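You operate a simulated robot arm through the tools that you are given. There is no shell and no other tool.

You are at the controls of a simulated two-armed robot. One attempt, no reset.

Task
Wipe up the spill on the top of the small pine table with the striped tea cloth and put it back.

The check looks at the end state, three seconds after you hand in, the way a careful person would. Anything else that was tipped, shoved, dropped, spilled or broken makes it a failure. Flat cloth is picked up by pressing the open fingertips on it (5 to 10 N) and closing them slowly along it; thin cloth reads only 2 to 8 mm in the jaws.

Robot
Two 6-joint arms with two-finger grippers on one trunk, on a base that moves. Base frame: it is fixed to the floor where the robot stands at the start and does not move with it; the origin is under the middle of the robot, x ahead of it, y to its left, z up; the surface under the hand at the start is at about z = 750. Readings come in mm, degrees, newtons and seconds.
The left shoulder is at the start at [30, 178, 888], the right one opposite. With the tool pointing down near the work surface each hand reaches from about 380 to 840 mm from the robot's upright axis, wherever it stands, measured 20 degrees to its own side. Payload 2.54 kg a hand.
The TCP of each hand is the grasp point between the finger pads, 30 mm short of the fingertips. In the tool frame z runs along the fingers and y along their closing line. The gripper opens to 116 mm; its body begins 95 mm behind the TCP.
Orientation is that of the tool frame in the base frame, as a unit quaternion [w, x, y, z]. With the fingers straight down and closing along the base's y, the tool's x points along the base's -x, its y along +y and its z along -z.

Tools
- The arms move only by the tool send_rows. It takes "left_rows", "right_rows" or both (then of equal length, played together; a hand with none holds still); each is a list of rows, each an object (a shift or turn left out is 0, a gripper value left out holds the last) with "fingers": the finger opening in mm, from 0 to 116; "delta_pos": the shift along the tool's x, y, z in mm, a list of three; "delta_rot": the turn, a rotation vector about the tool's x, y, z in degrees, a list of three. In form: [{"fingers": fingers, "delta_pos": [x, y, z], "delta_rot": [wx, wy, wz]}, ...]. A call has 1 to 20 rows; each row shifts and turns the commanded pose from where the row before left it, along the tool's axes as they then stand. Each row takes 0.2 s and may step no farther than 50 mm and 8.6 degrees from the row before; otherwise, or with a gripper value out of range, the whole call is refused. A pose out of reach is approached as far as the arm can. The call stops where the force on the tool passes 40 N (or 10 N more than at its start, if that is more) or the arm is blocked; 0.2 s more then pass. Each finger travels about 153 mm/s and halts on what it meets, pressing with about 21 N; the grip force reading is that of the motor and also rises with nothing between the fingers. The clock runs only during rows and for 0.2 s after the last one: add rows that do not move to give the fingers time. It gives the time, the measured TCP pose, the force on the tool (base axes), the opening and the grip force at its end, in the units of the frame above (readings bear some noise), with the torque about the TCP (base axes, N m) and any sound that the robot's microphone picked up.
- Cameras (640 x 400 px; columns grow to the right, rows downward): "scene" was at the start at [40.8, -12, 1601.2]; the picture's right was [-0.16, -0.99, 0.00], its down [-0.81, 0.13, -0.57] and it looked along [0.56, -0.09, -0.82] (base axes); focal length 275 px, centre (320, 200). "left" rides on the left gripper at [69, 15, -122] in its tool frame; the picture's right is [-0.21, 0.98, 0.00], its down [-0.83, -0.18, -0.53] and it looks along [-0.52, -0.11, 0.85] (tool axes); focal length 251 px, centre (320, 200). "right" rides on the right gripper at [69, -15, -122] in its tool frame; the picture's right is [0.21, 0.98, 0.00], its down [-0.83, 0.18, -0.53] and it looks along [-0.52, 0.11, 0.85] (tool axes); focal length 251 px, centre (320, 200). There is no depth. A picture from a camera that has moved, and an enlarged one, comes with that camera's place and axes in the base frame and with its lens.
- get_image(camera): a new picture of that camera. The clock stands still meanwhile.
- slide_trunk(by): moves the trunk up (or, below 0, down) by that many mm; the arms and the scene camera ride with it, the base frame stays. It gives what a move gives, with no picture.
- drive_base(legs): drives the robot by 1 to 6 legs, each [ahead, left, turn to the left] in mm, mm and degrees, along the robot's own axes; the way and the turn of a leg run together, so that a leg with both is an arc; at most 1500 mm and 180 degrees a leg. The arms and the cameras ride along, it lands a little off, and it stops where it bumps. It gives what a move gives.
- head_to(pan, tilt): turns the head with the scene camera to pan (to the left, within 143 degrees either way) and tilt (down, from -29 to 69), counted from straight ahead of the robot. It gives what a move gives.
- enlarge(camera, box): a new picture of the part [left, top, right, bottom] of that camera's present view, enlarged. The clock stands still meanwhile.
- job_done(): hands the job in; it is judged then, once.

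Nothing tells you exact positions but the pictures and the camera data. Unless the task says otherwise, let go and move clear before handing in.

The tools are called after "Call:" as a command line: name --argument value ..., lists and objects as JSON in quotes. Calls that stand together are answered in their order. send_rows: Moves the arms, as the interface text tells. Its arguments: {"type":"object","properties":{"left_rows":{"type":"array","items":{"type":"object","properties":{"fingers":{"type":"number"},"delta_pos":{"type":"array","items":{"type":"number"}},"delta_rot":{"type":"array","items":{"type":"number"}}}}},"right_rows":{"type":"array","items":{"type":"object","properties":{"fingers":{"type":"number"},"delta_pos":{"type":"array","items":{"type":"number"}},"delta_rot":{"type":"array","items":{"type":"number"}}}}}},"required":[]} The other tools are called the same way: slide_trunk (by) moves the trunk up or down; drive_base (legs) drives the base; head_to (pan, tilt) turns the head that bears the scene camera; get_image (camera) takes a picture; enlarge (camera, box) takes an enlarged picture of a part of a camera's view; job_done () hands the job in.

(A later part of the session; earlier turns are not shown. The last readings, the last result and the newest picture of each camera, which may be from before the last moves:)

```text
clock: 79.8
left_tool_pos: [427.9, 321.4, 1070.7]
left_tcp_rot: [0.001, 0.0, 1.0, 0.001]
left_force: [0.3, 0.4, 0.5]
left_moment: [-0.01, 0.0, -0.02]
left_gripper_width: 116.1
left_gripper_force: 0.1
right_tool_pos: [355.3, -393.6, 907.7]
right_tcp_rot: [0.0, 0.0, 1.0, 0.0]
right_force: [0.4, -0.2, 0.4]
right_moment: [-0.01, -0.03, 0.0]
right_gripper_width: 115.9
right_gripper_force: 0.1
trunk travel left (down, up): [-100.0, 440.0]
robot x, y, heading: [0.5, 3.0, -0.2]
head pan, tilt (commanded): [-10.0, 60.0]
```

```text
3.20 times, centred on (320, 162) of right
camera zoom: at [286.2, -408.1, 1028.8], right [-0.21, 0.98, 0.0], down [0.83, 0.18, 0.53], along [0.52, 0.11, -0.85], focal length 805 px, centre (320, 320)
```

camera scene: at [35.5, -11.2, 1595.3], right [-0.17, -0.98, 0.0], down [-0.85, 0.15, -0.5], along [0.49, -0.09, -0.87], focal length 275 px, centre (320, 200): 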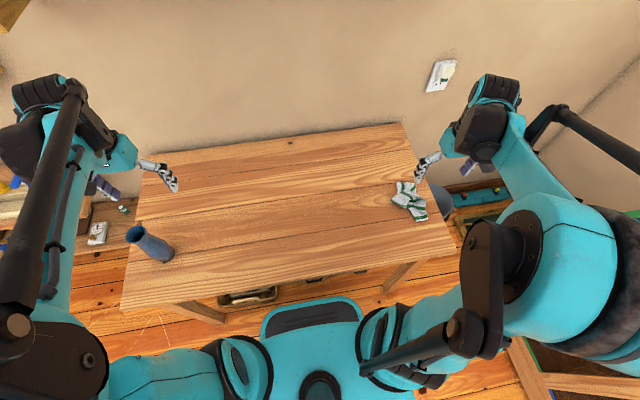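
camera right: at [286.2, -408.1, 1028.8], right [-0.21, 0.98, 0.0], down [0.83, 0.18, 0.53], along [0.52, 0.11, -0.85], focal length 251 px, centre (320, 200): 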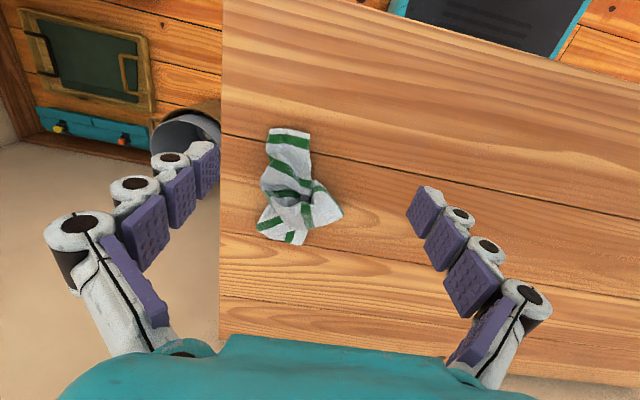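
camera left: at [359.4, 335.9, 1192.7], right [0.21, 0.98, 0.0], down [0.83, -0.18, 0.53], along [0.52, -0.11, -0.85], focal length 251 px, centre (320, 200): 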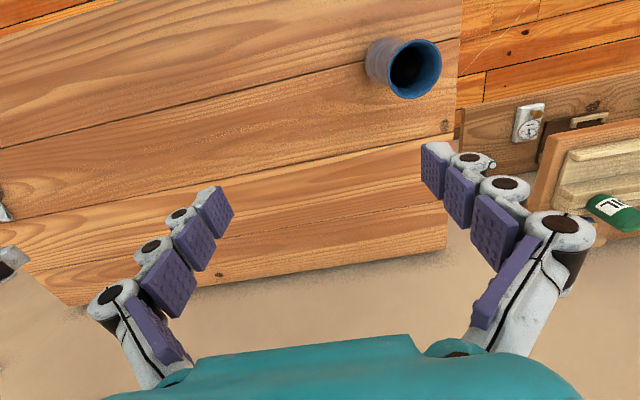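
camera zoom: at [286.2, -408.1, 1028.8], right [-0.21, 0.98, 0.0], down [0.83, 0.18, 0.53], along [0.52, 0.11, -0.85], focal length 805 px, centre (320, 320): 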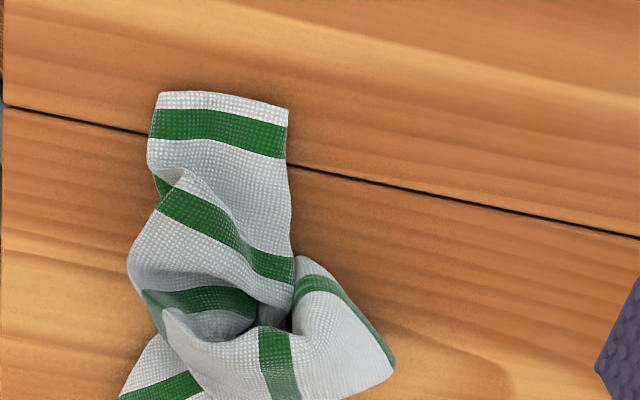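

Call:
enlarge --camera "right" --box '[240, 170, 368, 250]'

Call:
enlarge --camera "right" --box '[240, 115, 368, 195]'

Call:
enlarge --camera "scene" --box '[378, 172, 442, 222]'

```text
5.00 times, centred on (304, 210) of right
camera zoom: at [286.2, -408.1, 1028.8], right [-0.21, 0.98, 0.0], down [0.83, 0.18, 0.53], along [0.52, 0.11, -0.85], focal length 1257 px, centre (400, 150)
```

zoom: 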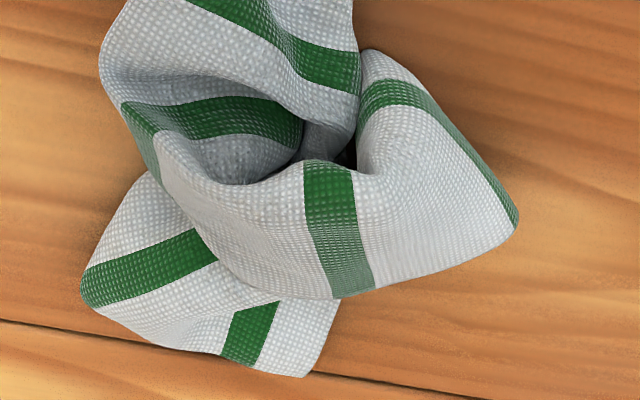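

```text
5.00 times, centred on (304, 155) of right
camera zoom: at [286.2, -408.1, 1028.8], right [-0.21, 0.98, 0.0], down [0.83, 0.18, 0.53], along [0.52, 0.11, -0.85], focal length 1257 px, centre (400, 425)
```

zoom: 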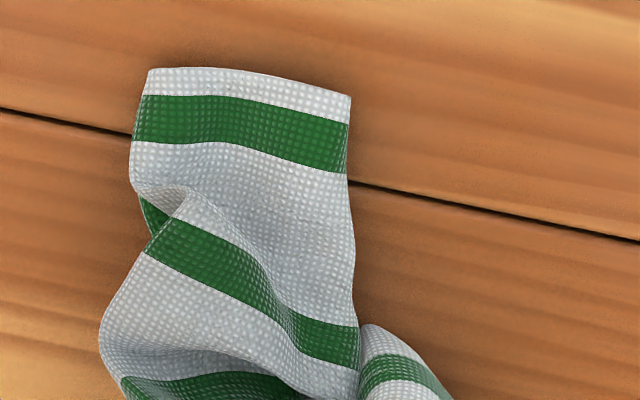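

```text
8.00 times, centred on (410, 197) of scene
camera zoom: at [35.2, -11.6, 1595.3], right [-0.17, -0.98, 0.0], down [-0.85, 0.15, -0.5], along [0.49, -0.09, -0.87], focal length 2199 px, centre (-400, 224)
```

zoom: 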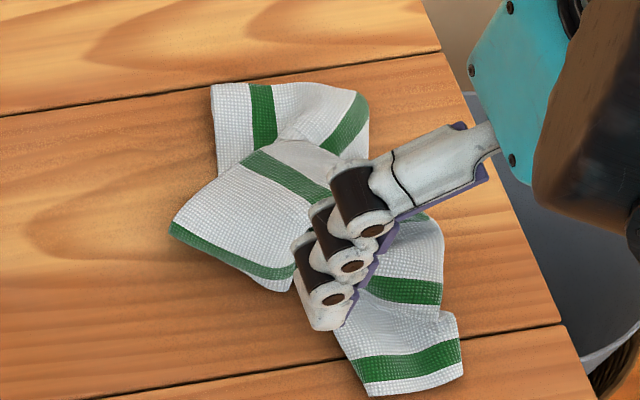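

One clean cloth corner shows at about (372, −401), at the near end of the strip. I'll straddle that end with the fingers, squeeze it and lift so the cloth hangs out.

Call:
send_rows --right_rows '[{"fingers": 80, "delta_pos": [-10, -8, 20]}, {"delta_pos": [-10, -8, 20]}, {"delta_pos": [-10, -8, 20]}, {"delta_pos": [-10, -6, 20]}, {"delta_pos": [0, 0, 20]}, {"delta_pos": [0, 0, 10]}, {"delta_pos": [0, 0, 8]}, {}]'

Call:
get_image --camera "right"

```text
clock: 81.6
left_tool_pos: [428.4, 321.1, 1069.7]
left_tcp_rot: [0.0, -0.001, 1.0, 0.0]
left_force: [0.5, 0.1, 0.3]
left_moment: [0.03, 0.03, 0.02]
left_gripper_width: 116.0
left_gripper_force: 0.0
right_tool_pos: [396.8, -423.2, 789.3]
right_tcp_rot: [-0.001, 0.0, 1.0, 0.0]
right_force: [-0.6, 0.7, 0.6]
right_moment: [-0.01, -0.03, -0.03]
right_gripper_width: 79.7
right_gripper_force: 0.0
trunk travel left (down, up): [-100.0, 440.0]
robot x, y, heading: [2.5, 0.8, 0.2]
head pan, tilt (commanded): [-10.0, 60.0]
```

```text
taken
camera right: at [326.6, -437.1, 910.3], right [-0.21, 0.98, 0.0], down [0.83, 0.18, 0.53], along [0.52, 0.11, -0.85], focal length 251 px, centre (320, 200)
```

right: 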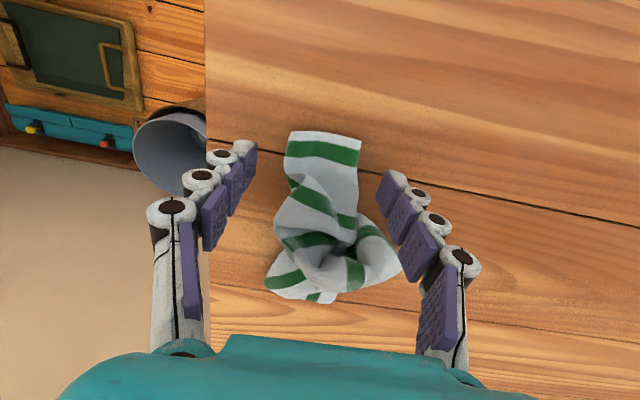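

The fingers straddle the near end of the strip. I'll lower to just above the table and close slowly on it.

Call:
send_rows --right_rows '[{"delta_pos": [0, 0, 5]}, {"delta_pos": [0, 0, 3]}, {"fingers": 70}, {"fingers": 60}, {"fingers": 52}, {"fingers": 44}, {"fingers": 36}, {"fingers": 28}, {"fingers": 20}, {}]'

Call:
get_image --camera "right"

```text
clock: 83.8
left_tool_pos: [427.9, 319.7, 1071.0]
left_tcp_rot: [0.0, 0.001, 1.0, 0.0]
left_force: [0.8, 0.9, -1.0]
left_moment: [-0.01, -0.02, 0.01]
left_gripper_width: 115.9
left_gripper_force: 0.2
right_tool_pos: [395.3, -422.3, 782.0]
right_tcp_rot: [0.0, 0.001, 1.0, 0.0]
right_force: [0.3, -0.2, 1.3]
right_moment: [-0.01, 0.02, 0.01]
right_gripper_width: 20.1
right_gripper_force: 0.0
trunk travel left (down, up): [-100.0, 440.0]
robot x, y, heading: [-3.3, -0.9, -0.3]
head pan, tilt (commanded): [-10.0, 60.0]
```

```text
taken
camera right: at [326.2, -436.5, 902.5], right [-0.21, 0.98, 0.0], down [0.83, 0.18, 0.53], along [0.52, 0.11, -0.85], focal length 251 px, centre (320, 200)
```

right: 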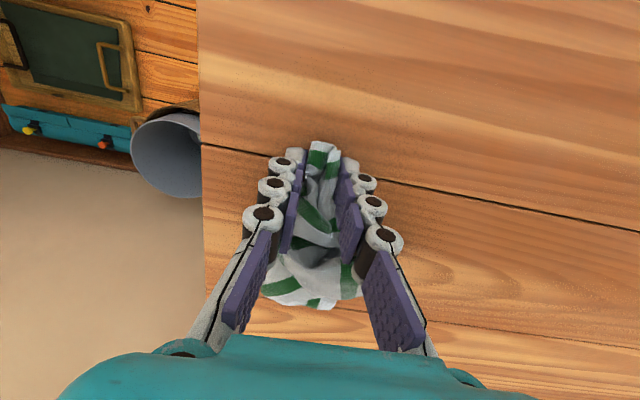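

The strip is bunched between the pads. I'll close fully and lift.

Call:
send_rows --right_rows '[{"fingers": 14}, {"fingers": 8}, {"fingers": 2}, {"fingers": 0}, {}, {}]'

Call:
send_rows --right_rows '[{"delta_pos": [0, 4, -15]}, {"delta_pos": [0, 6, -20]}, {"delta_pos": [0, 6, -20]}, {"delta_pos": [0, 6, -20]}, {"delta_pos": [0, 6, -20]}, {"delta_pos": [0, 6, -20]}, {"delta_pos": [0, 6, -20]}, {"delta_pos": [0, 6, -20]}, {"delta_pos": [0, 6, -20]}, {"delta_pos": [0, 6, -20]}, {"delta_pos": [0, 6, -20]}, {"delta_pos": [0, 6, -20]}, {}]'

Call:
get_image --camera "right"

Call:
get_image --camera "scene"

```text
clock: 85.2
left_tool_pos: [427.2, 320.5, 1071.0]
left_tcp_rot: [0.0, 0.0, 1.0, 0.0]
left_force: [1.2, 0.6, -0.4]
left_moment: [-0.01, -0.03, -0.02]
left_gripper_width: 115.9
left_gripper_force: 0.0
right_tool_pos: [396.3, -422.2, 781.9]
right_tcp_rot: [-0.001, -0.001, 1.0, 0.0]
right_force: [0.1, 0.9, 0.4]
right_moment: [0.0, 0.0, 0.01]
right_gripper_width: 6.1
right_gripper_force: 21.4
trunk travel left (down, up): [-100.0, 440.0]
robot x, y, heading: [-2.2, -1.4, -0.0]
head pan, tilt (commanded): [-10.0, 60.0]
```

```text
clock: 88.0
left_tool_pos: [428.4, 320.1, 1070.3]
left_tcp_rot: [0.0, 0.0, 1.0, 0.0]
left_force: [-0.5, -0.4, 0.8]
left_moment: [0.01, -0.02, 0.0]
left_gripper_width: 115.8
left_gripper_force: 0.0
right_tool_pos: [395.7, -349.3, 1015.6]
right_tcp_rot: [0.0, 0.0, 1.0, 0.0]
right_force: [-0.2, 0.2, 0.1]
right_moment: [-0.01, 0.01, -0.02]
right_gripper_width: 5.9
right_gripper_force: 20.9
trunk travel left (down, up): [-100.0, 440.0]
robot x, y, heading: [-7.2, 0.9, 0.2]
head pan, tilt (commanded): [-10.0, 60.0]
```

```text
taken
camera right: at [326.7, -363.6, 1136.4], right [-0.21, 0.98, 0.0], down [0.83, 0.18, 0.53], along [0.52, 0.11, -0.85], focal length 251 px, centre (320, 200)
```

right: 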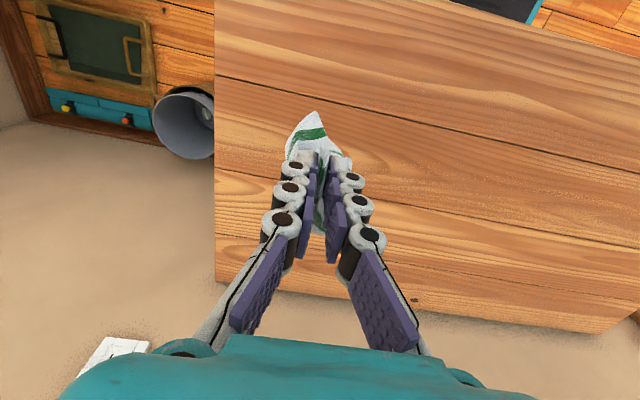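

```text
taken
camera scene: at [35.6, -12.1, 1595.3], right [-0.17, -0.98, 0.0], down [-0.85, 0.15, -0.5], along [0.49, -0.09, -0.87], focal length 275 px, centre (320, 200)
```

scene: 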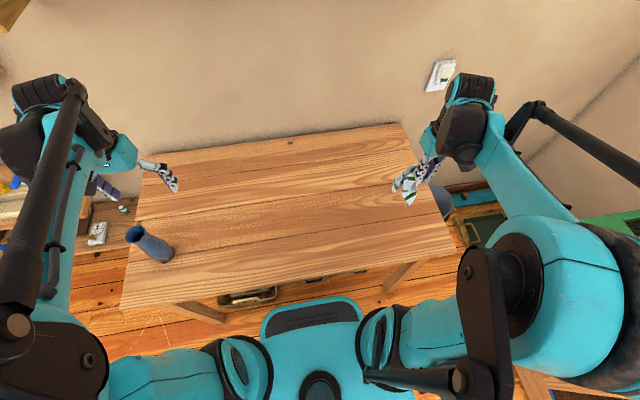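

The cloth is held well now (6 mm). I'll carry it to the middle of the table, hanging, and look at its shape.

Call:
send_rows --right_rows '[{"delta_pos": [-4, 10, -12]}, {"delta_pos": [-8, 25, -12]}, {"delta_pos": [-8, 30, -12]}, {"delta_pos": [-8, 35, -8]}, {"delta_pos": [-8, 35, -6]}, {"delta_pos": [-8, 35, -5]}, {"delta_pos": [-8, 35, 0]}, {"delta_pos": [-8, 35, 0]}, {"delta_pos": [-8, 35, 0]}, {"delta_pos": [-8, 30, 0]}, {"delta_pos": [-8, 20, 0]}, {}, {}]'

Call:
get_image --camera "right"

Call:
get_image --camera "scene"

Call:
get_image --camera "left"

```text
clock: 90.8
left_tool_pos: [428.2, 321.0, 1070.6]
left_tcp_rot: [0.0, -0.001, 1.0, 0.001]
left_force: [-0.8, 0.0, -0.7]
left_moment: [-0.01, 0.06, -0.01]
left_gripper_width: 115.9
left_gripper_force: 0.1
right_tool_pos: [482.8, -25.5, 1071.9]
right_tcp_rot: [0.0, 0.0, 1.0, 0.0]
right_force: [0.8, 0.2, 0.6]
right_moment: [0.01, 0.01, 0.01]
right_gripper_width: 5.8
right_gripper_force: 21.1
trunk travel left (down, up): [-100.0, 440.0]
robot x, y, heading: [0.6, -1.1, 0.0]
head pan, tilt (commanded): [-10.0, 60.0]
```

```text
taken
camera right: at [412.7, -40.1, 1193.2], right [-0.21, 0.98, 0.0], down [0.83, 0.18, 0.53], along [0.52, 0.11, -0.85], focal length 251 px, centre (320, 200)
```

right: 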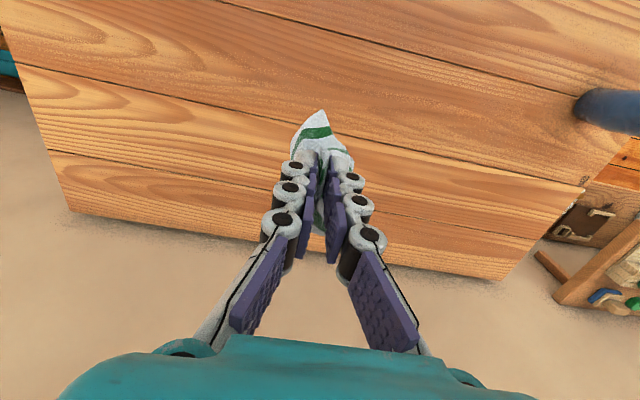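

```text
taken
camera scene: at [35.7, -11.6, 1595.3], right [-0.17, -0.98, 0.0], down [-0.85, 0.15, -0.5], along [0.49, -0.09, -0.87], focal length 275 px, centre (320, 200)
```

scene: 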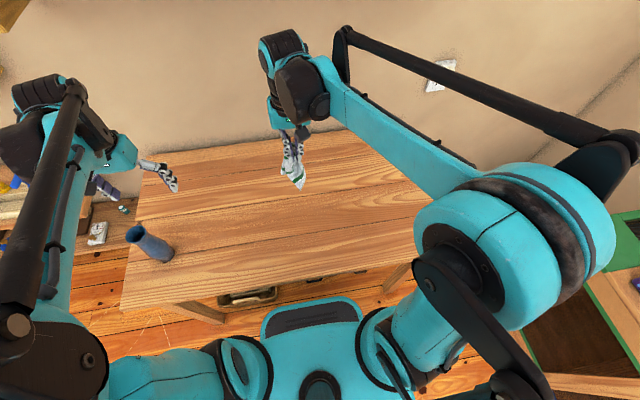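

```text
taken
camera left: at [359.6, 336.0, 1192.6], right [0.21, 0.98, 0.0], down [0.83, -0.18, 0.53], along [0.52, -0.11, -0.85], focal length 251 px, centre (320, 200)
```

left: 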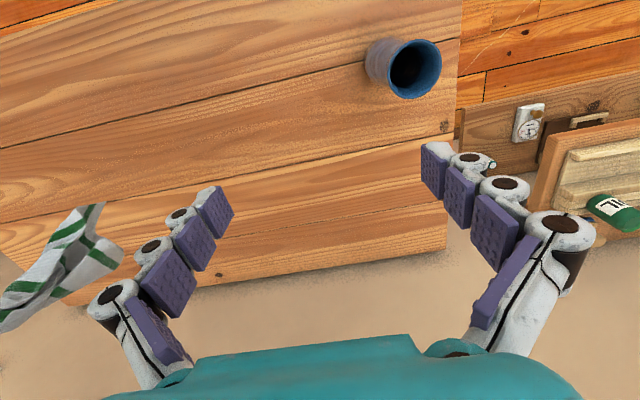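

Next I'll carry the cloth forward-left over the destination and lay it down by lowering while drawing the hand back toward the robot.

Call:
enlarge --camera "left" --box '[0, 180, 160, 340]'

Call:
send_rows --left_rows '[{"delta_pos": [5, 25, -5]}, {"delta_pos": [5, 25, -5]}, {"delta_pos": [5, 25, -5]}, {"delta_pos": [0, 10, 0]}, {}, {}, {}]' --right_rows '[{"delta_pos": [-20, 22, 7]}, {"delta_pos": [-22, 24, 7]}, {"delta_pos": [-22, 24, 7]}, {"delta_pos": [-22, 24, 7]}, {"delta_pos": [-20, 22, 7]}, {}, {}]'

Call:
get_image --camera "left"

Call:
get_image --camera "scene"

```text
2.50 times, centred on (80, 260) of left
camera zoom: at [359.6, 336.0, 1192.6], right [0.21, 0.98, 0.0], down [0.83, -0.18, 0.53], along [0.52, -0.11, -0.85], focal length 629 px, centre (920, 50)
```

zoom: 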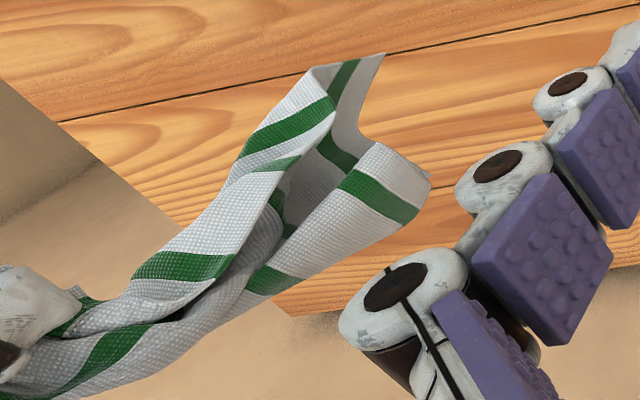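

```text
clock: 92.4
left_tool_pos: [413.4, 405.7, 1087.1]
left_tcp_rot: [-0.001, 0.001, 1.0, 0.0]
left_force: [1.0, -0.8, -0.4]
left_moment: [0.01, 0.03, -0.02]
left_gripper_width: 116.0
left_gripper_force: 0.1
right_tool_pos: [589.0, 90.8, 1034.2]
right_tcp_rot: [0.0, 0.0, 1.0, 0.0]
right_force: [0.0, 0.1, -0.2]
right_moment: [0.02, -0.03, -0.02]
right_gripper_width: 5.9
right_gripper_force: 21.0
trunk travel left (down, up): [-100.0, 440.0]
robot x, y, heading: [0.5, 3.7, -0.0]
head pan, tilt (commanded): [-10.0, 60.0]
```

```text
taken
camera left: at [345.1, 421.6, 1209.1], right [0.21, 0.98, 0.0], down [0.83, -0.18, 0.53], along [0.52, -0.11, -0.85], focal length 251 px, centre (320, 200)
```

left: 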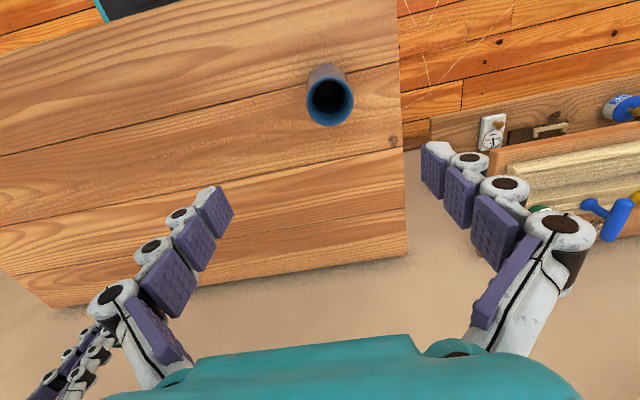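

```text
taken
camera scene: at [35.9, -11.4, 1595.3], right [-0.17, -0.98, 0.0], down [-0.85, 0.15, -0.5], along [0.49, -0.09, -0.87], focal length 275 px, centre (320, 200)
```

scene: 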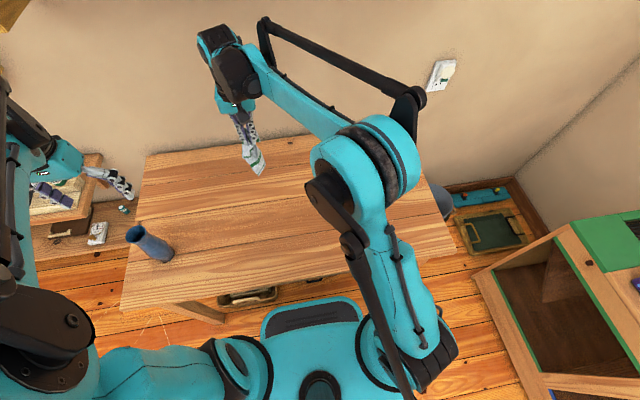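

The cloth hangs about 150 mm below the fingers. I'll position over (640, 160), lower until its bottom touches, and then draw back toward the robot while lowering.

Call:
send_rows --right_rows '[{"delta_pos": [-10, 14, 15]}, {"delta_pos": [-10, 14, 20]}, {"delta_pos": [-10, 14, 20]}, {"delta_pos": [-10, 14, 20]}, {"delta_pos": [-10, 14, 20]}, {}]'

Call:
get_image --camera "scene"

Call:
send_rows --right_rows '[{"delta_pos": [8, 0, 14]}, {"delta_pos": [14, 0, 14]}, {"delta_pos": [16, 0, 15]}, {"delta_pos": [16, 0, 15]}, {"delta_pos": [16, 0, 15]}, {"delta_pos": [16, 0, 15]}, {"delta_pos": [18, 0, 15]}, {"delta_pos": [18, 0, 15]}, {"delta_pos": [18, 0, 15]}, {"delta_pos": [18, 0, 12]}, {"delta_pos": [18, 0, 6]}, {}]'

Call:
get_image --camera "scene"

Call:
get_image --camera "right"

```text
clock: 93.8
left_tool_pos: [413.4, 406.8, 1087.6]
left_tcp_rot: [-0.001, 0.0, 1.0, 0.0]
left_force: [0.3, -0.1, -0.1]
left_moment: [0.02, -0.01, 0.0]
left_gripper_width: 116.3
left_gripper_force: 0.0
right_tool_pos: [636.6, 159.3, 938.6]
right_tcp_rot: [0.0, 0.0, 1.0, 0.0]
right_force: [0.1, -0.4, 0.1]
right_moment: [-0.01, -0.01, 0.01]
right_gripper_width: 6.0
right_gripper_force: 20.7
trunk travel left (down, up): [-100.0, 440.0]
robot x, y, heading: [-4.0, -2.7, -0.2]
head pan, tilt (commanded): [-10.0, 60.0]
```

```text
taken
camera scene: at [35.1, -12.1, 1595.3], right [-0.17, -0.98, 0.0], down [-0.85, 0.15, -0.5], along [0.49, -0.09, -0.87], focal length 275 px, centre (320, 200)
```

scene: 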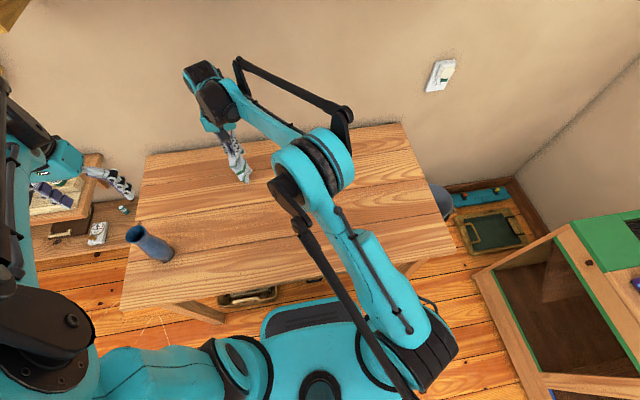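

```text
clock: 96.4
left_tool_pos: [413.3, 406.2, 1087.3]
left_tcp_rot: [-0.001, 0.0, 1.0, 0.0]
left_force: [-0.8, 0.0, 1.4]
left_moment: [0.0, 0.02, 0.0]
left_gripper_width: 116.0
left_gripper_force: 0.0
right_tool_pos: [459.7, 159.1, 793.0]
right_tcp_rot: [0.0, 0.0, 1.0, 0.0]
right_force: [0.9, 0.5, -0.1]
right_moment: [0.0, 0.0, -0.04]
right_gripper_width: 5.7
right_gripper_force: 20.9
trunk travel left (down, up): [-100.0, 440.0]
robot x, y, heading: [-1.1, 4.1, 0.3]
head pan, tilt (commanded): [-10.0, 60.0]
```

```text
taken
camera scene: at [35.7, -11.7, 1595.3], right [-0.17, -0.98, 0.0], down [-0.85, 0.15, -0.5], along [0.49, -0.09, -0.87], focal length 275 px, centre (320, 200)
```

scene: 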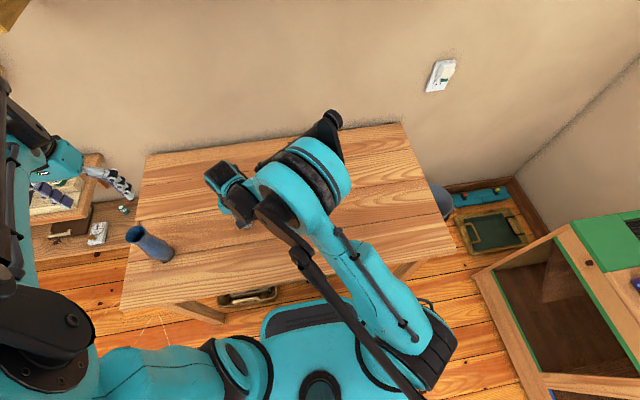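

```text
taken
camera right: at [389.7, 144.4, 913.2], right [-0.21, 0.98, 0.0], down [0.83, 0.18, 0.53], along [0.52, 0.11, -0.85], focal length 251 px, centre (320, 200)
```

right: 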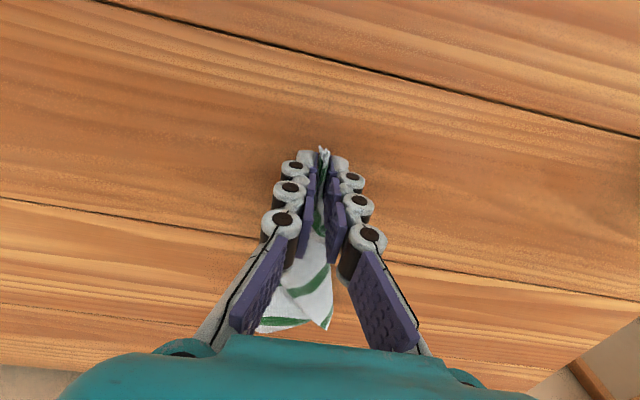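

The cloth is laid out along x with the hand at its near end. I'll set it down, release, and back the right hand away to see it.

Call:
send_rows --right_rows '[{"delta_pos": [10, 0, 5]}, {"delta_pos": [10, 0, 3]}, {"delta_pos": [10, 0, 0]}, {}, {"fingers": 20}, {"fingers": 50}, {"fingers": 90}, {}]'

Call:
send_rows --right_rows '[{"delta_pos": [0, 0, -20]}, {"delta_pos": [0, 0, -30]}, {"delta_pos": [0, -10, -30]}, {"delta_pos": [0, -35, -15]}, {"delta_pos": [0, -35, -15]}, {"delta_pos": [0, -40, -10]}, {"delta_pos": [0, -40, -10]}, {"delta_pos": [0, -40, -10]}, {"delta_pos": [0, -40, -10]}, {"delta_pos": [0, -40, 0]}, {"delta_pos": [0, -40, 0]}, {"delta_pos": [0, -40, 0]}, {}]'

Call:
get_image --camera "scene"

Call:
enlarge --camera "scene" --box '[170, 140, 330, 240]'

Call:
get_image --camera "left"

```text
clock: 98.2
left_tool_pos: [413.8, 407.0, 1086.3]
left_tcp_rot: [0.0, 0.001, 1.0, 0.0]
left_force: [0.2, -0.6, -0.7]
left_moment: [-0.02, -0.02, 0.01]
left_gripper_width: 116.2
left_gripper_force: 0.1
right_tool_pos: [430.1, 159.5, 784.1]
right_tcp_rot: [-0.001, 0.0, 1.0, 0.001]
right_force: [-0.2, 0.5, -0.4]
right_moment: [0.0, 0.0, 0.01]
right_gripper_width: 90.2
right_gripper_force: 0.1
trunk travel left (down, up): [-100.0, 440.0]
robot x, y, heading: [-3.1, 2.3, -0.0]
head pan, tilt (commanded): [-10.0, 60.0]
```

```text
clock: 101.0
left_tool_pos: [413.3, 405.6, 1087.7]
left_tcp_rot: [0.0, 0.0, 1.0, 0.0]
left_force: [0.3, -1.3, 0.4]
left_moment: [0.04, 0.03, -0.02]
left_gripper_width: 116.1
left_gripper_force: 0.1
right_tool_pos: [429.9, -199.5, 931.5]
right_tcp_rot: [0.0, 0.0, 1.0, 0.0]
right_force: [0.2, -0.6, -0.5]
right_moment: [0.0, -0.02, 0.0]
right_gripper_width: 89.9
right_gripper_force: 0.0
trunk travel left (down, up): [-100.0, 440.0]
robot x, y, heading: [-2.0, 4.6, -0.1]
head pan, tilt (commanded): [-10.0, 60.0]
```

```text
taken
camera scene: at [35.4, -11.3, 1595.3], right [-0.17, -0.98, 0.0], down [-0.85, 0.15, -0.5], along [0.49, -0.09, -0.87], focal length 275 px, centre (320, 200)
```

scene: 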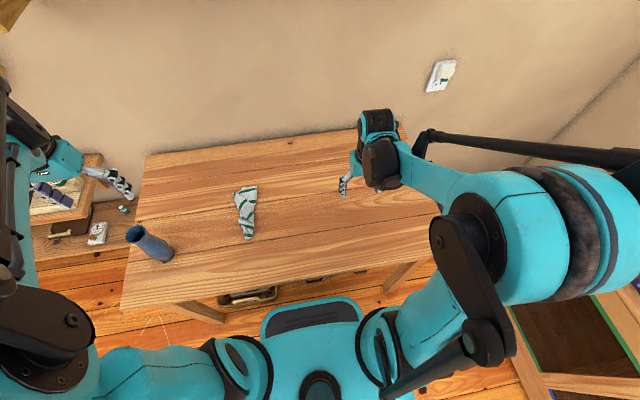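

```text
4.00 times, centred on (250, 190) of scene
camera zoom: at [35.4, -11.3, 1595.3], right [-0.17, -0.98, 0.0], down [-0.85, 0.15, -0.5], along [0.49, -0.09, -0.87], focal length 1099 px, centre (600, 240)
```

zoom: 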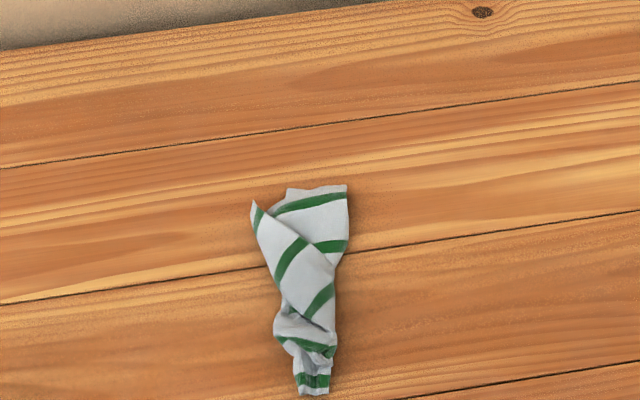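

```text
taken
camera left: at [344.8, 421.7, 1209.2], right [0.21, 0.98, 0.0], down [0.83, -0.18, 0.53], along [0.52, -0.11, -0.85], focal length 251 px, centre (320, 200)
```

left: 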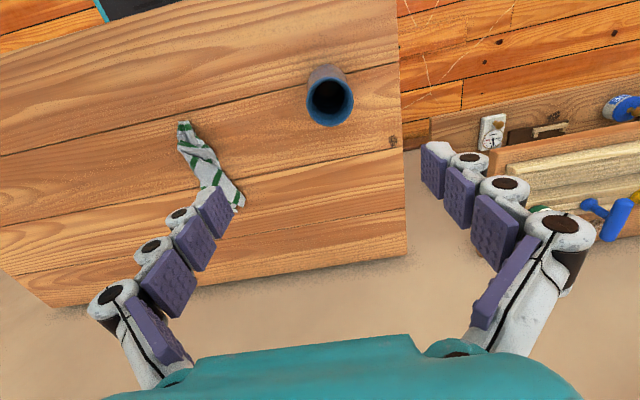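

The strip lies from about (412, 154) to its splayed far end near x = 605, y 119–200. I'll zoom in on the far end to identify corners.

Call:
enlarge --camera "scene" --box '[222, 180, 270, 210]'

Call:
enlarge --camera "scene" --box '[222, 210, 270, 240]'

Call:
enlarge --camera "left" --box '[150, 110, 278, 230]'

```text
13.33 times, centred on (246, 195) of scene
camera zoom: at [35.4, -11.3, 1595.3], right [-0.17, -0.98, 0.0], down [-0.85, 0.15, -0.5], along [0.49, -0.09, -0.87], focal length 3664 px, centre (1307, 267)
```

zoom: 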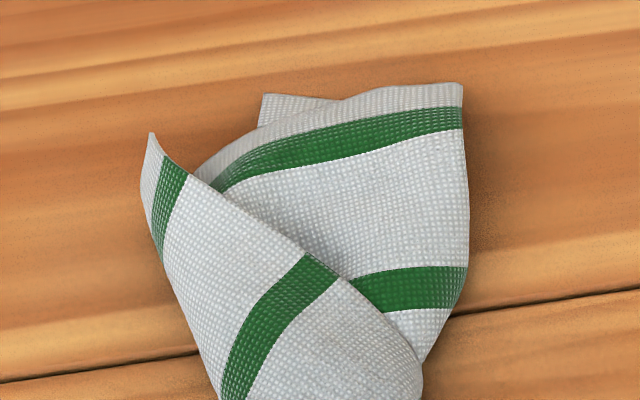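

```text
13.33 times, centred on (246, 225) of scene
camera zoom: at [35.4, -11.3, 1595.3], right [-0.17, -0.98, 0.0], down [-0.85, 0.15, -0.5], along [0.49, -0.09, -0.87], focal length 3664 px, centre (1307, -133)
```

zoom: 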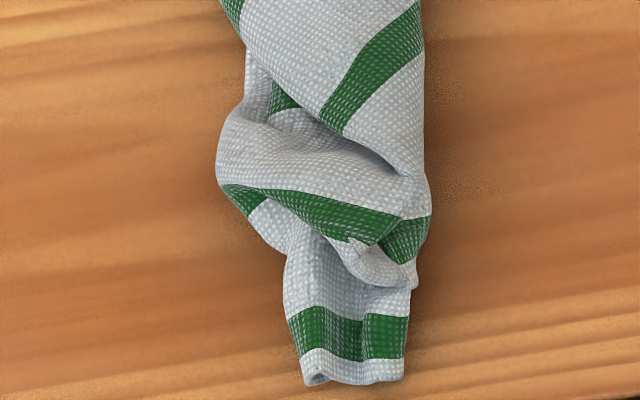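

```text
3.33 times, centred on (214, 170) of left
camera zoom: at [344.8, 421.7, 1209.2], right [0.21, 0.98, 0.0], down [0.83, -0.18, 0.53], along [0.52, -0.11, -0.85], focal length 838 px, centre (673, 300)
```

zoom: 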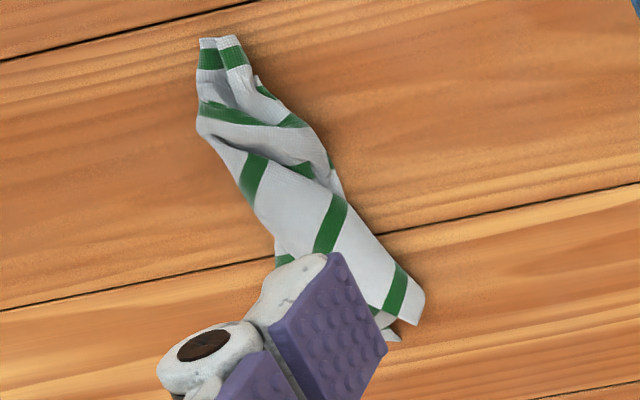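

The left tip at (598, 200) looks like a true corner; the right one at (605, 119) may be the other. I'll bring the right camera close to verify.

Call:
send_rows --right_rows '[{"delta_pos": [-13, 36, 8]}, {"delta_pos": [-13, 36, 8]}, {"delta_pos": [-13, 36, 8]}, {"delta_pos": [-13, 36, 8]}, {"delta_pos": [-13, 36, 8]}, {"delta_pos": [-13, 36, 8]}, {"delta_pos": [-13, 36, 8]}, {"delta_pos": [-13, 36, 8]}, {}]'

Call:
get_image --camera "right"

Call:
enlarge --camera "right" --box '[240, 90, 400, 250]'

```text
clock: 103.0
left_tool_pos: [413.7, 407.2, 1088.3]
left_tcp_rot: [-0.001, 0.0, 1.0, 0.0]
left_force: [-0.4, -0.1, 0.8]
left_moment: [0.0, -0.01, 0.03]
left_gripper_width: 116.0
left_gripper_force: 0.1
right_tool_pos: [535.2, 86.3, 867.9]
right_tcp_rot: [0.0, 0.0, 1.0, 0.001]
right_force: [-0.2, 0.3, -0.2]
right_moment: [0.01, -0.01, 0.01]
right_gripper_width: 90.0
right_gripper_force: 0.1
trunk travel left (down, up): [-100.0, 440.0]
robot x, y, heading: [2.0, -1.1, 0.0]
head pan, tilt (commanded): [-10.0, 60.0]
```

```text
taken
camera right: at [465.3, 71.9, 989.4], right [-0.21, 0.98, 0.0], down [0.83, 0.18, 0.53], along [0.52, 0.11, -0.85], focal length 251 px, centre (320, 200)
```

right: 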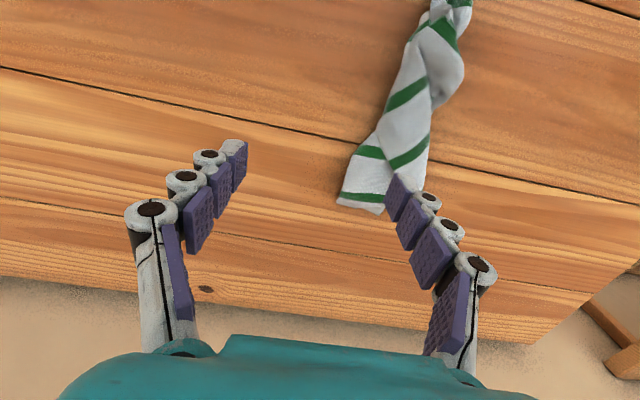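

```text
2.50 times, centred on (320, 170) of right
camera zoom: at [465.3, 71.9, 989.4], right [-0.21, 0.98, 0.0], down [0.83, 0.18, 0.53], along [0.52, 0.11, -0.85], focal length 629 px, centre (320, 275)
```

zoom: 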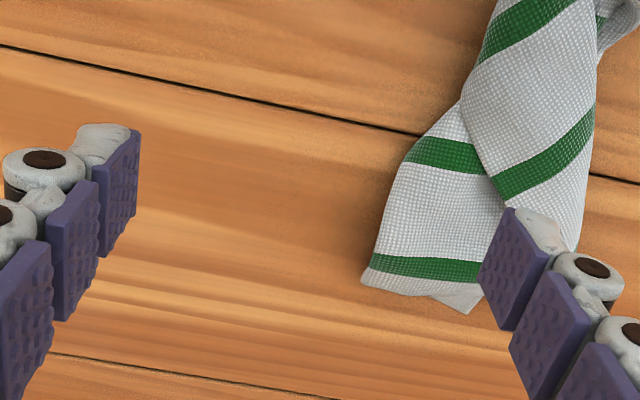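

The corner flaps overlap here. While it hung, its two lower corners were separated along x, so I'll re-grip the near end with the right hand and lay it again with a sideways (−y) motion so the corners stay apart.

Call:
send_rows --right_rows '[{"fingers": 80, "delta_pos": [26, 17, 5]}, {"delta_pos": [26, 17, 5]}, {"delta_pos": [26, 17, 5]}, {"delta_pos": [24, 17, 5]}, {"delta_pos": [0, 0, 20]}, {"delta_pos": [0, 0, 20]}, {}]'

Call:
get_image --camera "right"

```text
clock: 104.6
left_tool_pos: [414.1, 407.3, 1087.8]
left_tcp_rot: [0.0, -0.001, 1.0, 0.0]
left_force: [-0.2, 0.1, -0.4]
left_moment: [-0.01, 0.01, 0.0]
left_gripper_width: 115.8
left_gripper_force: 0.1
right_tool_pos: [433.1, 157.3, 809.0]
right_tcp_rot: [0.0, 0.0, 1.0, 0.0]
right_force: [0.4, 0.1, 0.1]
right_moment: [-0.03, -0.01, -0.01]
right_gripper_width: 80.3
right_gripper_force: 0.1
trunk travel left (down, up): [-100.0, 440.0]
robot x, y, heading: [2.7, -1.2, -0.1]
head pan, tilt (commanded): [-10.0, 60.0]
```

```text
taken
camera right: at [362.9, 141.6, 930.5], right [-0.21, 0.98, 0.0], down [0.83, 0.18, 0.53], along [0.52, 0.11, -0.85], focal length 251 px, centre (320, 200)
```

right: 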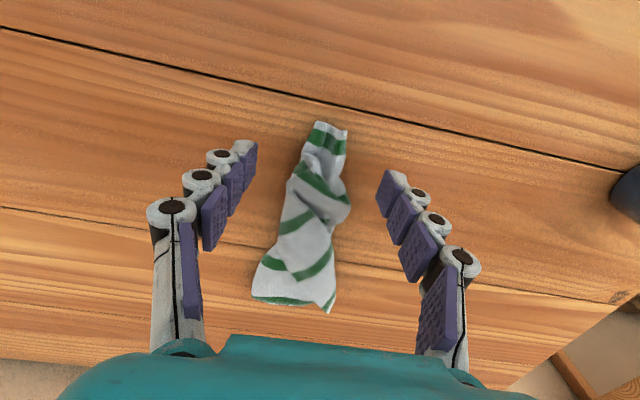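

Call:
send_rows --right_rows '[{"delta_pos": [4, 0, 15]}, {"delta_pos": [0, 0, 8]}, {"delta_pos": [0, 0, 4]}, {"fingers": 60}, {"fingers": 45}, {"fingers": 32}, {"fingers": 22}, {"fingers": 14}, {"fingers": 7}, {"fingers": 0}, {}, {}]'

Call:
send_rows --right_rows '[{"delta_pos": [-3, 0, -15]}, {"delta_pos": [-6, 0, -20]}, {"delta_pos": [-10, 0, -20]}, {"delta_pos": [-12, 5, -20]}, {"delta_pos": [-12, 8, -20]}, {"delta_pos": [-12, 8, -20]}, {"delta_pos": [-12, 8, -20]}, {"delta_pos": [-12, 8, -20]}, {"delta_pos": [-12, 8, -20]}, {"delta_pos": [-12, 8, -20]}, {"delta_pos": [-12, 8, -20]}, {}, {}]'

Call:
get_image --camera "scene"

Call:
enlarge --camera "scene" --box '[180, 110, 308, 190]'

Call:
get_image --camera "left"

```text
clock: 107.2
left_tool_pos: [413.8, 406.7, 1086.1]
left_tcp_rot: [0.0, 0.0, 1.0, -0.001]
left_force: [0.5, -0.2, -0.1]
left_moment: [0.0, 0.01, 0.04]
left_gripper_width: 116.0
left_gripper_force: 0.0
right_tool_pos: [428.5, 156.9, 781.3]
right_tcp_rot: [0.001, 0.0, 1.0, 0.0]
right_force: [0.6, 0.6, -0.4]
right_moment: [0.03, -0.04, 0.01]
right_gripper_width: 6.1
right_gripper_force: 21.0
trunk travel left (down, up): [-100.0, 440.0]
robot x, y, heading: [-1.4, -0.3, 0.2]
head pan, tilt (commanded): [-10.0, 60.0]
```

```text
clock: 110.0
left_tool_pos: [414.3, 407.8, 1086.2]
left_tcp_rot: [-0.001, -0.001, 1.0, 0.0]
left_force: [0.2, 0.5, 0.1]
left_moment: [-0.02, 0.01, -0.02]
left_gripper_width: 116.0
left_gripper_force: 0.1
right_tool_pos: [543.9, 215.9, 998.8]
right_tcp_rot: [0.0, 0.0, 1.0, 0.0]
right_force: [-0.2, -0.8, 0.0]
right_moment: [0.03, 0.02, -0.01]
right_gripper_width: 6.1
right_gripper_force: 21.0
trunk travel left (down, up): [-100.0, 440.0]
robot x, y, heading: [2.3, -0.3, 0.1]
head pan, tilt (commanded): [-10.0, 60.0]
```

```text
taken
camera scene: at [35.6, -11.6, 1595.3], right [-0.17, -0.98, 0.0], down [-0.85, 0.15, -0.5], along [0.49, -0.09, -0.87], focal length 275 px, centre (320, 200)
```

scene: 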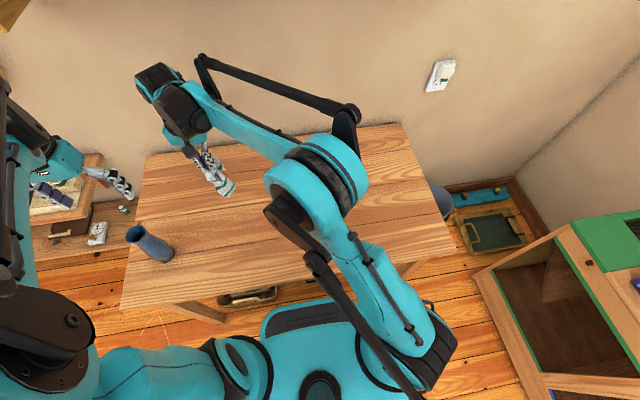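

```text
5.00 times, centred on (244, 150) of scene
camera zoom: at [35.6, -11.6, 1595.3], right [-0.17, -0.98, 0.0], down [-0.85, 0.15, -0.5], along [0.49, -0.09, -0.87], focal length 1374 px, centre (700, 450)
```

zoom: 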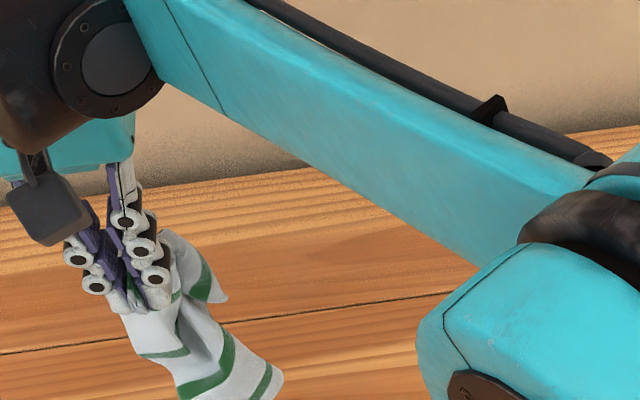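

```text
taken
camera left: at [344.9, 421.4, 1209.2], right [0.21, 0.98, 0.0], down [0.83, -0.18, 0.53], along [0.52, -0.11, -0.85], focal length 251 px, centre (320, 200)
```

left: 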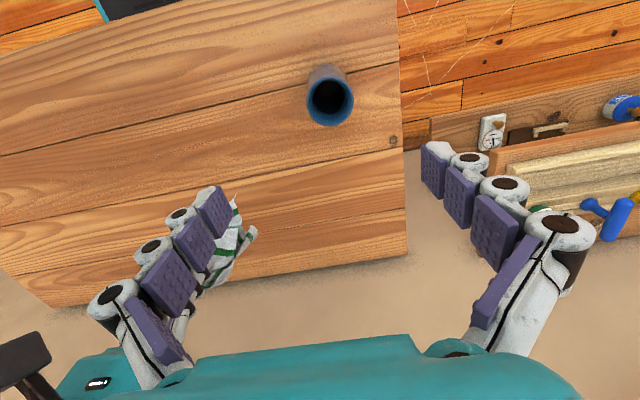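

Call:
enlarge --camera "scene" --box '[190, 150, 254, 206]'

Call:
enlarge --camera "left" --box '[190, 180, 286, 300]'

Call:
get_image --camera "right"

```text
7.14 times, centred on (222, 178) of scene
camera zoom: at [35.6, -11.6, 1595.3], right [-0.17, -0.98, 0.0], down [-0.85, 0.15, -0.5], along [0.49, -0.09, -0.87], focal length 1963 px, centre (1020, 357)
```

zoom: 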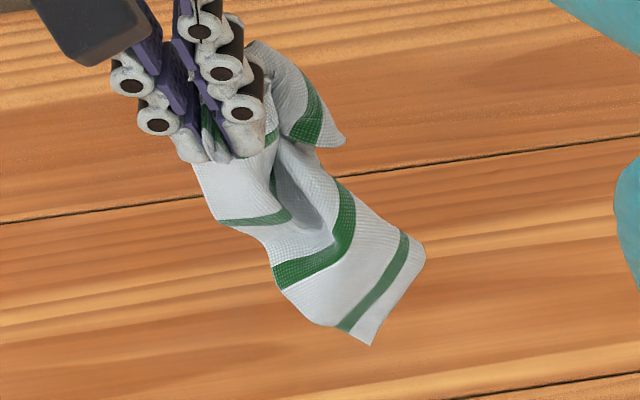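

```text
3.33 times, centred on (238, 240) of left
camera zoom: at [344.9, 421.4, 1209.2], right [0.21, 0.98, 0.0], down [0.83, -0.18, 0.53], along [0.52, -0.11, -0.85], focal length 838 px, centre (593, 67)
```

zoom: 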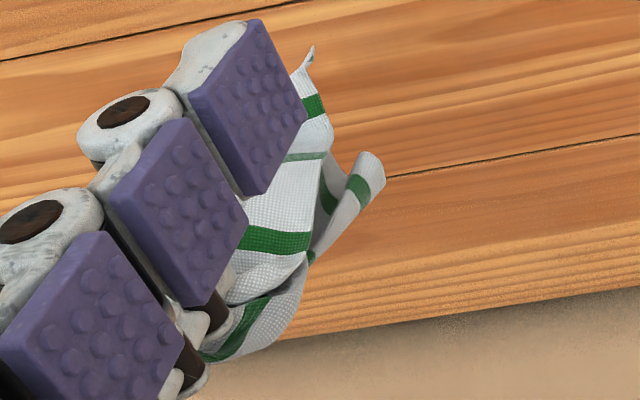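

```text
taken
camera right: at [474.9, 201.6, 1119.3], right [-0.21, 0.98, 0.0], down [0.83, 0.18, 0.53], along [0.52, 0.11, -0.85], focal length 251 px, centre (320, 200)
```

right: 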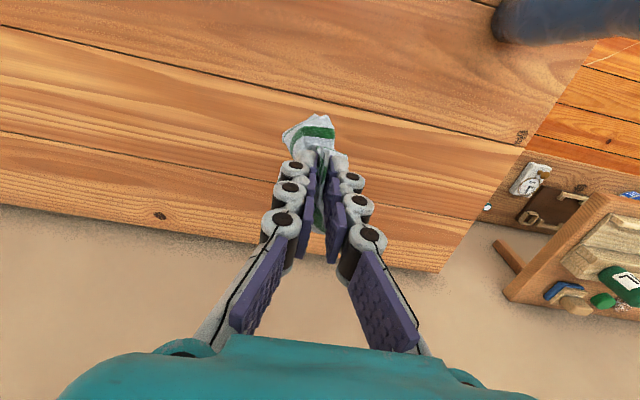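

The corners are apart now. I'll lower and lay it with a −y motion.

Call:
send_rows --right_rows '[{"delta_pos": [-15, 5, 20]}, {"delta_pos": [-15, 5, 22]}, {"delta_pos": [-15, 5, 22]}, {"delta_pos": [-10, 5, 22]}, {}, {"delta_pos": [0, -8, 12]}, {"delta_pos": [0, -12, 12]}, {"delta_pos": [0, -15, 12]}, {"delta_pos": [0, -16, 12]}, {"delta_pos": [0, -18, 12]}, {"delta_pos": [0, -18, 12]}, {"delta_pos": [0, -18, 12]}, {"delta_pos": [0, -18, 12]}, {"delta_pos": [0, -18, 12]}, {"delta_pos": [0, -18, 10]}, {"delta_pos": [0, -18, 6]}, {"delta_pos": [0, -18, 4]}, {}]'

Call:
get_image --camera "right"

Call:
get_image --camera "scene"

Call:
get_image --camera "left"

```text
clock: 113.8
left_tool_pos: [413.5, 407.0, 1086.3]
left_tcp_rot: [0.0, 0.0, 1.0, 0.0]
left_force: [-0.6, -0.1, -0.6]
left_moment: [0.0, 0.0, -0.03]
left_gripper_width: 116.1
left_gripper_force: 0.0
right_tool_pos: [596.9, 40.6, 781.3]
right_tcp_rot: [0.0, 0.0, 1.0, 0.0]
right_force: [0.1, 0.2, 1.2]
right_moment: [0.0, -0.02, 0.02]
right_gripper_width: 6.0
right_gripper_force: 21.4
trunk travel left (down, up): [-100.0, 440.0]
robot x, y, heading: [-1.5, -1.0, 0.0]
head pan, tilt (commanded): [-10.0, 60.0]
```

```text
taken
camera right: at [528.1, 26.5, 901.8], right [-0.21, 0.98, 0.0], down [0.83, 0.18, 0.53], along [0.52, 0.11, -0.85], focal length 251 px, centre (320, 200)
```

right: 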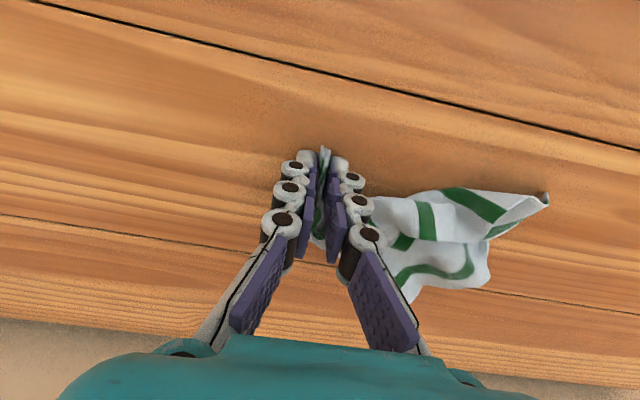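

```text
taken
camera scene: at [35.4, -11.5, 1595.3], right [-0.17, -0.98, 0.0], down [-0.85, 0.15, -0.5], along [0.49, -0.09, -0.87], focal length 275 px, centre (320, 200)
```

scene: 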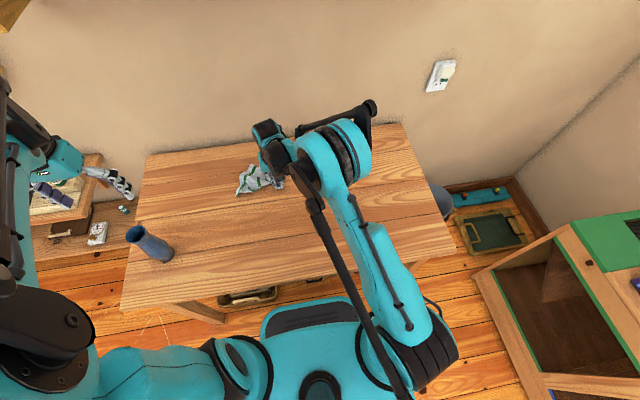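

```text
taken
camera left: at [344.8, 421.5, 1209.2], right [0.21, 0.98, 0.0], down [0.83, -0.18, 0.53], along [0.52, -0.11, -0.85], focal length 251 px, centre (320, 200)
```

left: 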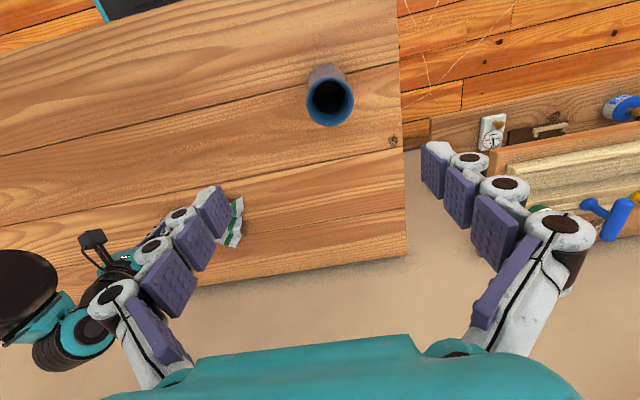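

Now the flaps have spread. I'll zoom in to locate the corner tips.

Call:
enlarge --camera "right" --box '[360, 160, 568, 310]'

Call:
enlarge --camera "scene" --box '[226, 156, 290, 206]'

```text
2.67 times, centred on (464, 235) of right
camera zoom: at [528.1, 26.5, 901.8], right [-0.21, 0.98, 0.0], down [0.83, 0.18, 0.53], along [0.52, 0.11, -0.85], focal length 670 px, centre (-64, 107)
```

zoom: 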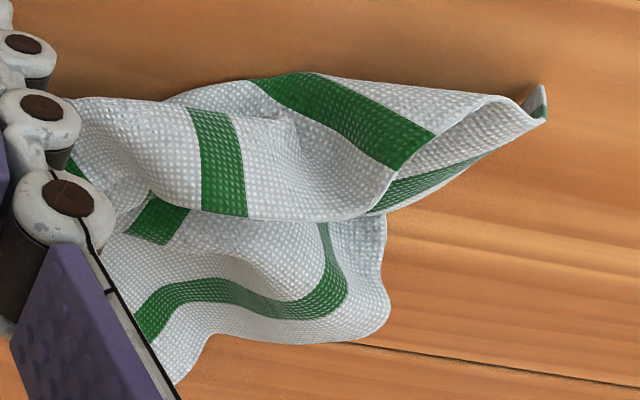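

```text
8.00 times, centred on (258, 181) of scene
camera zoom: at [35.4, -11.5, 1595.3], right [-0.17, -0.98, 0.0], down [-0.85, 0.15, -0.5], along [0.49, -0.09, -0.87], focal length 2199 px, centre (816, 352)
```

zoom: 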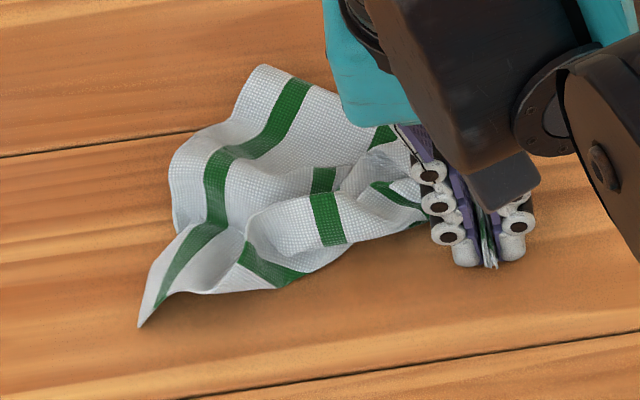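

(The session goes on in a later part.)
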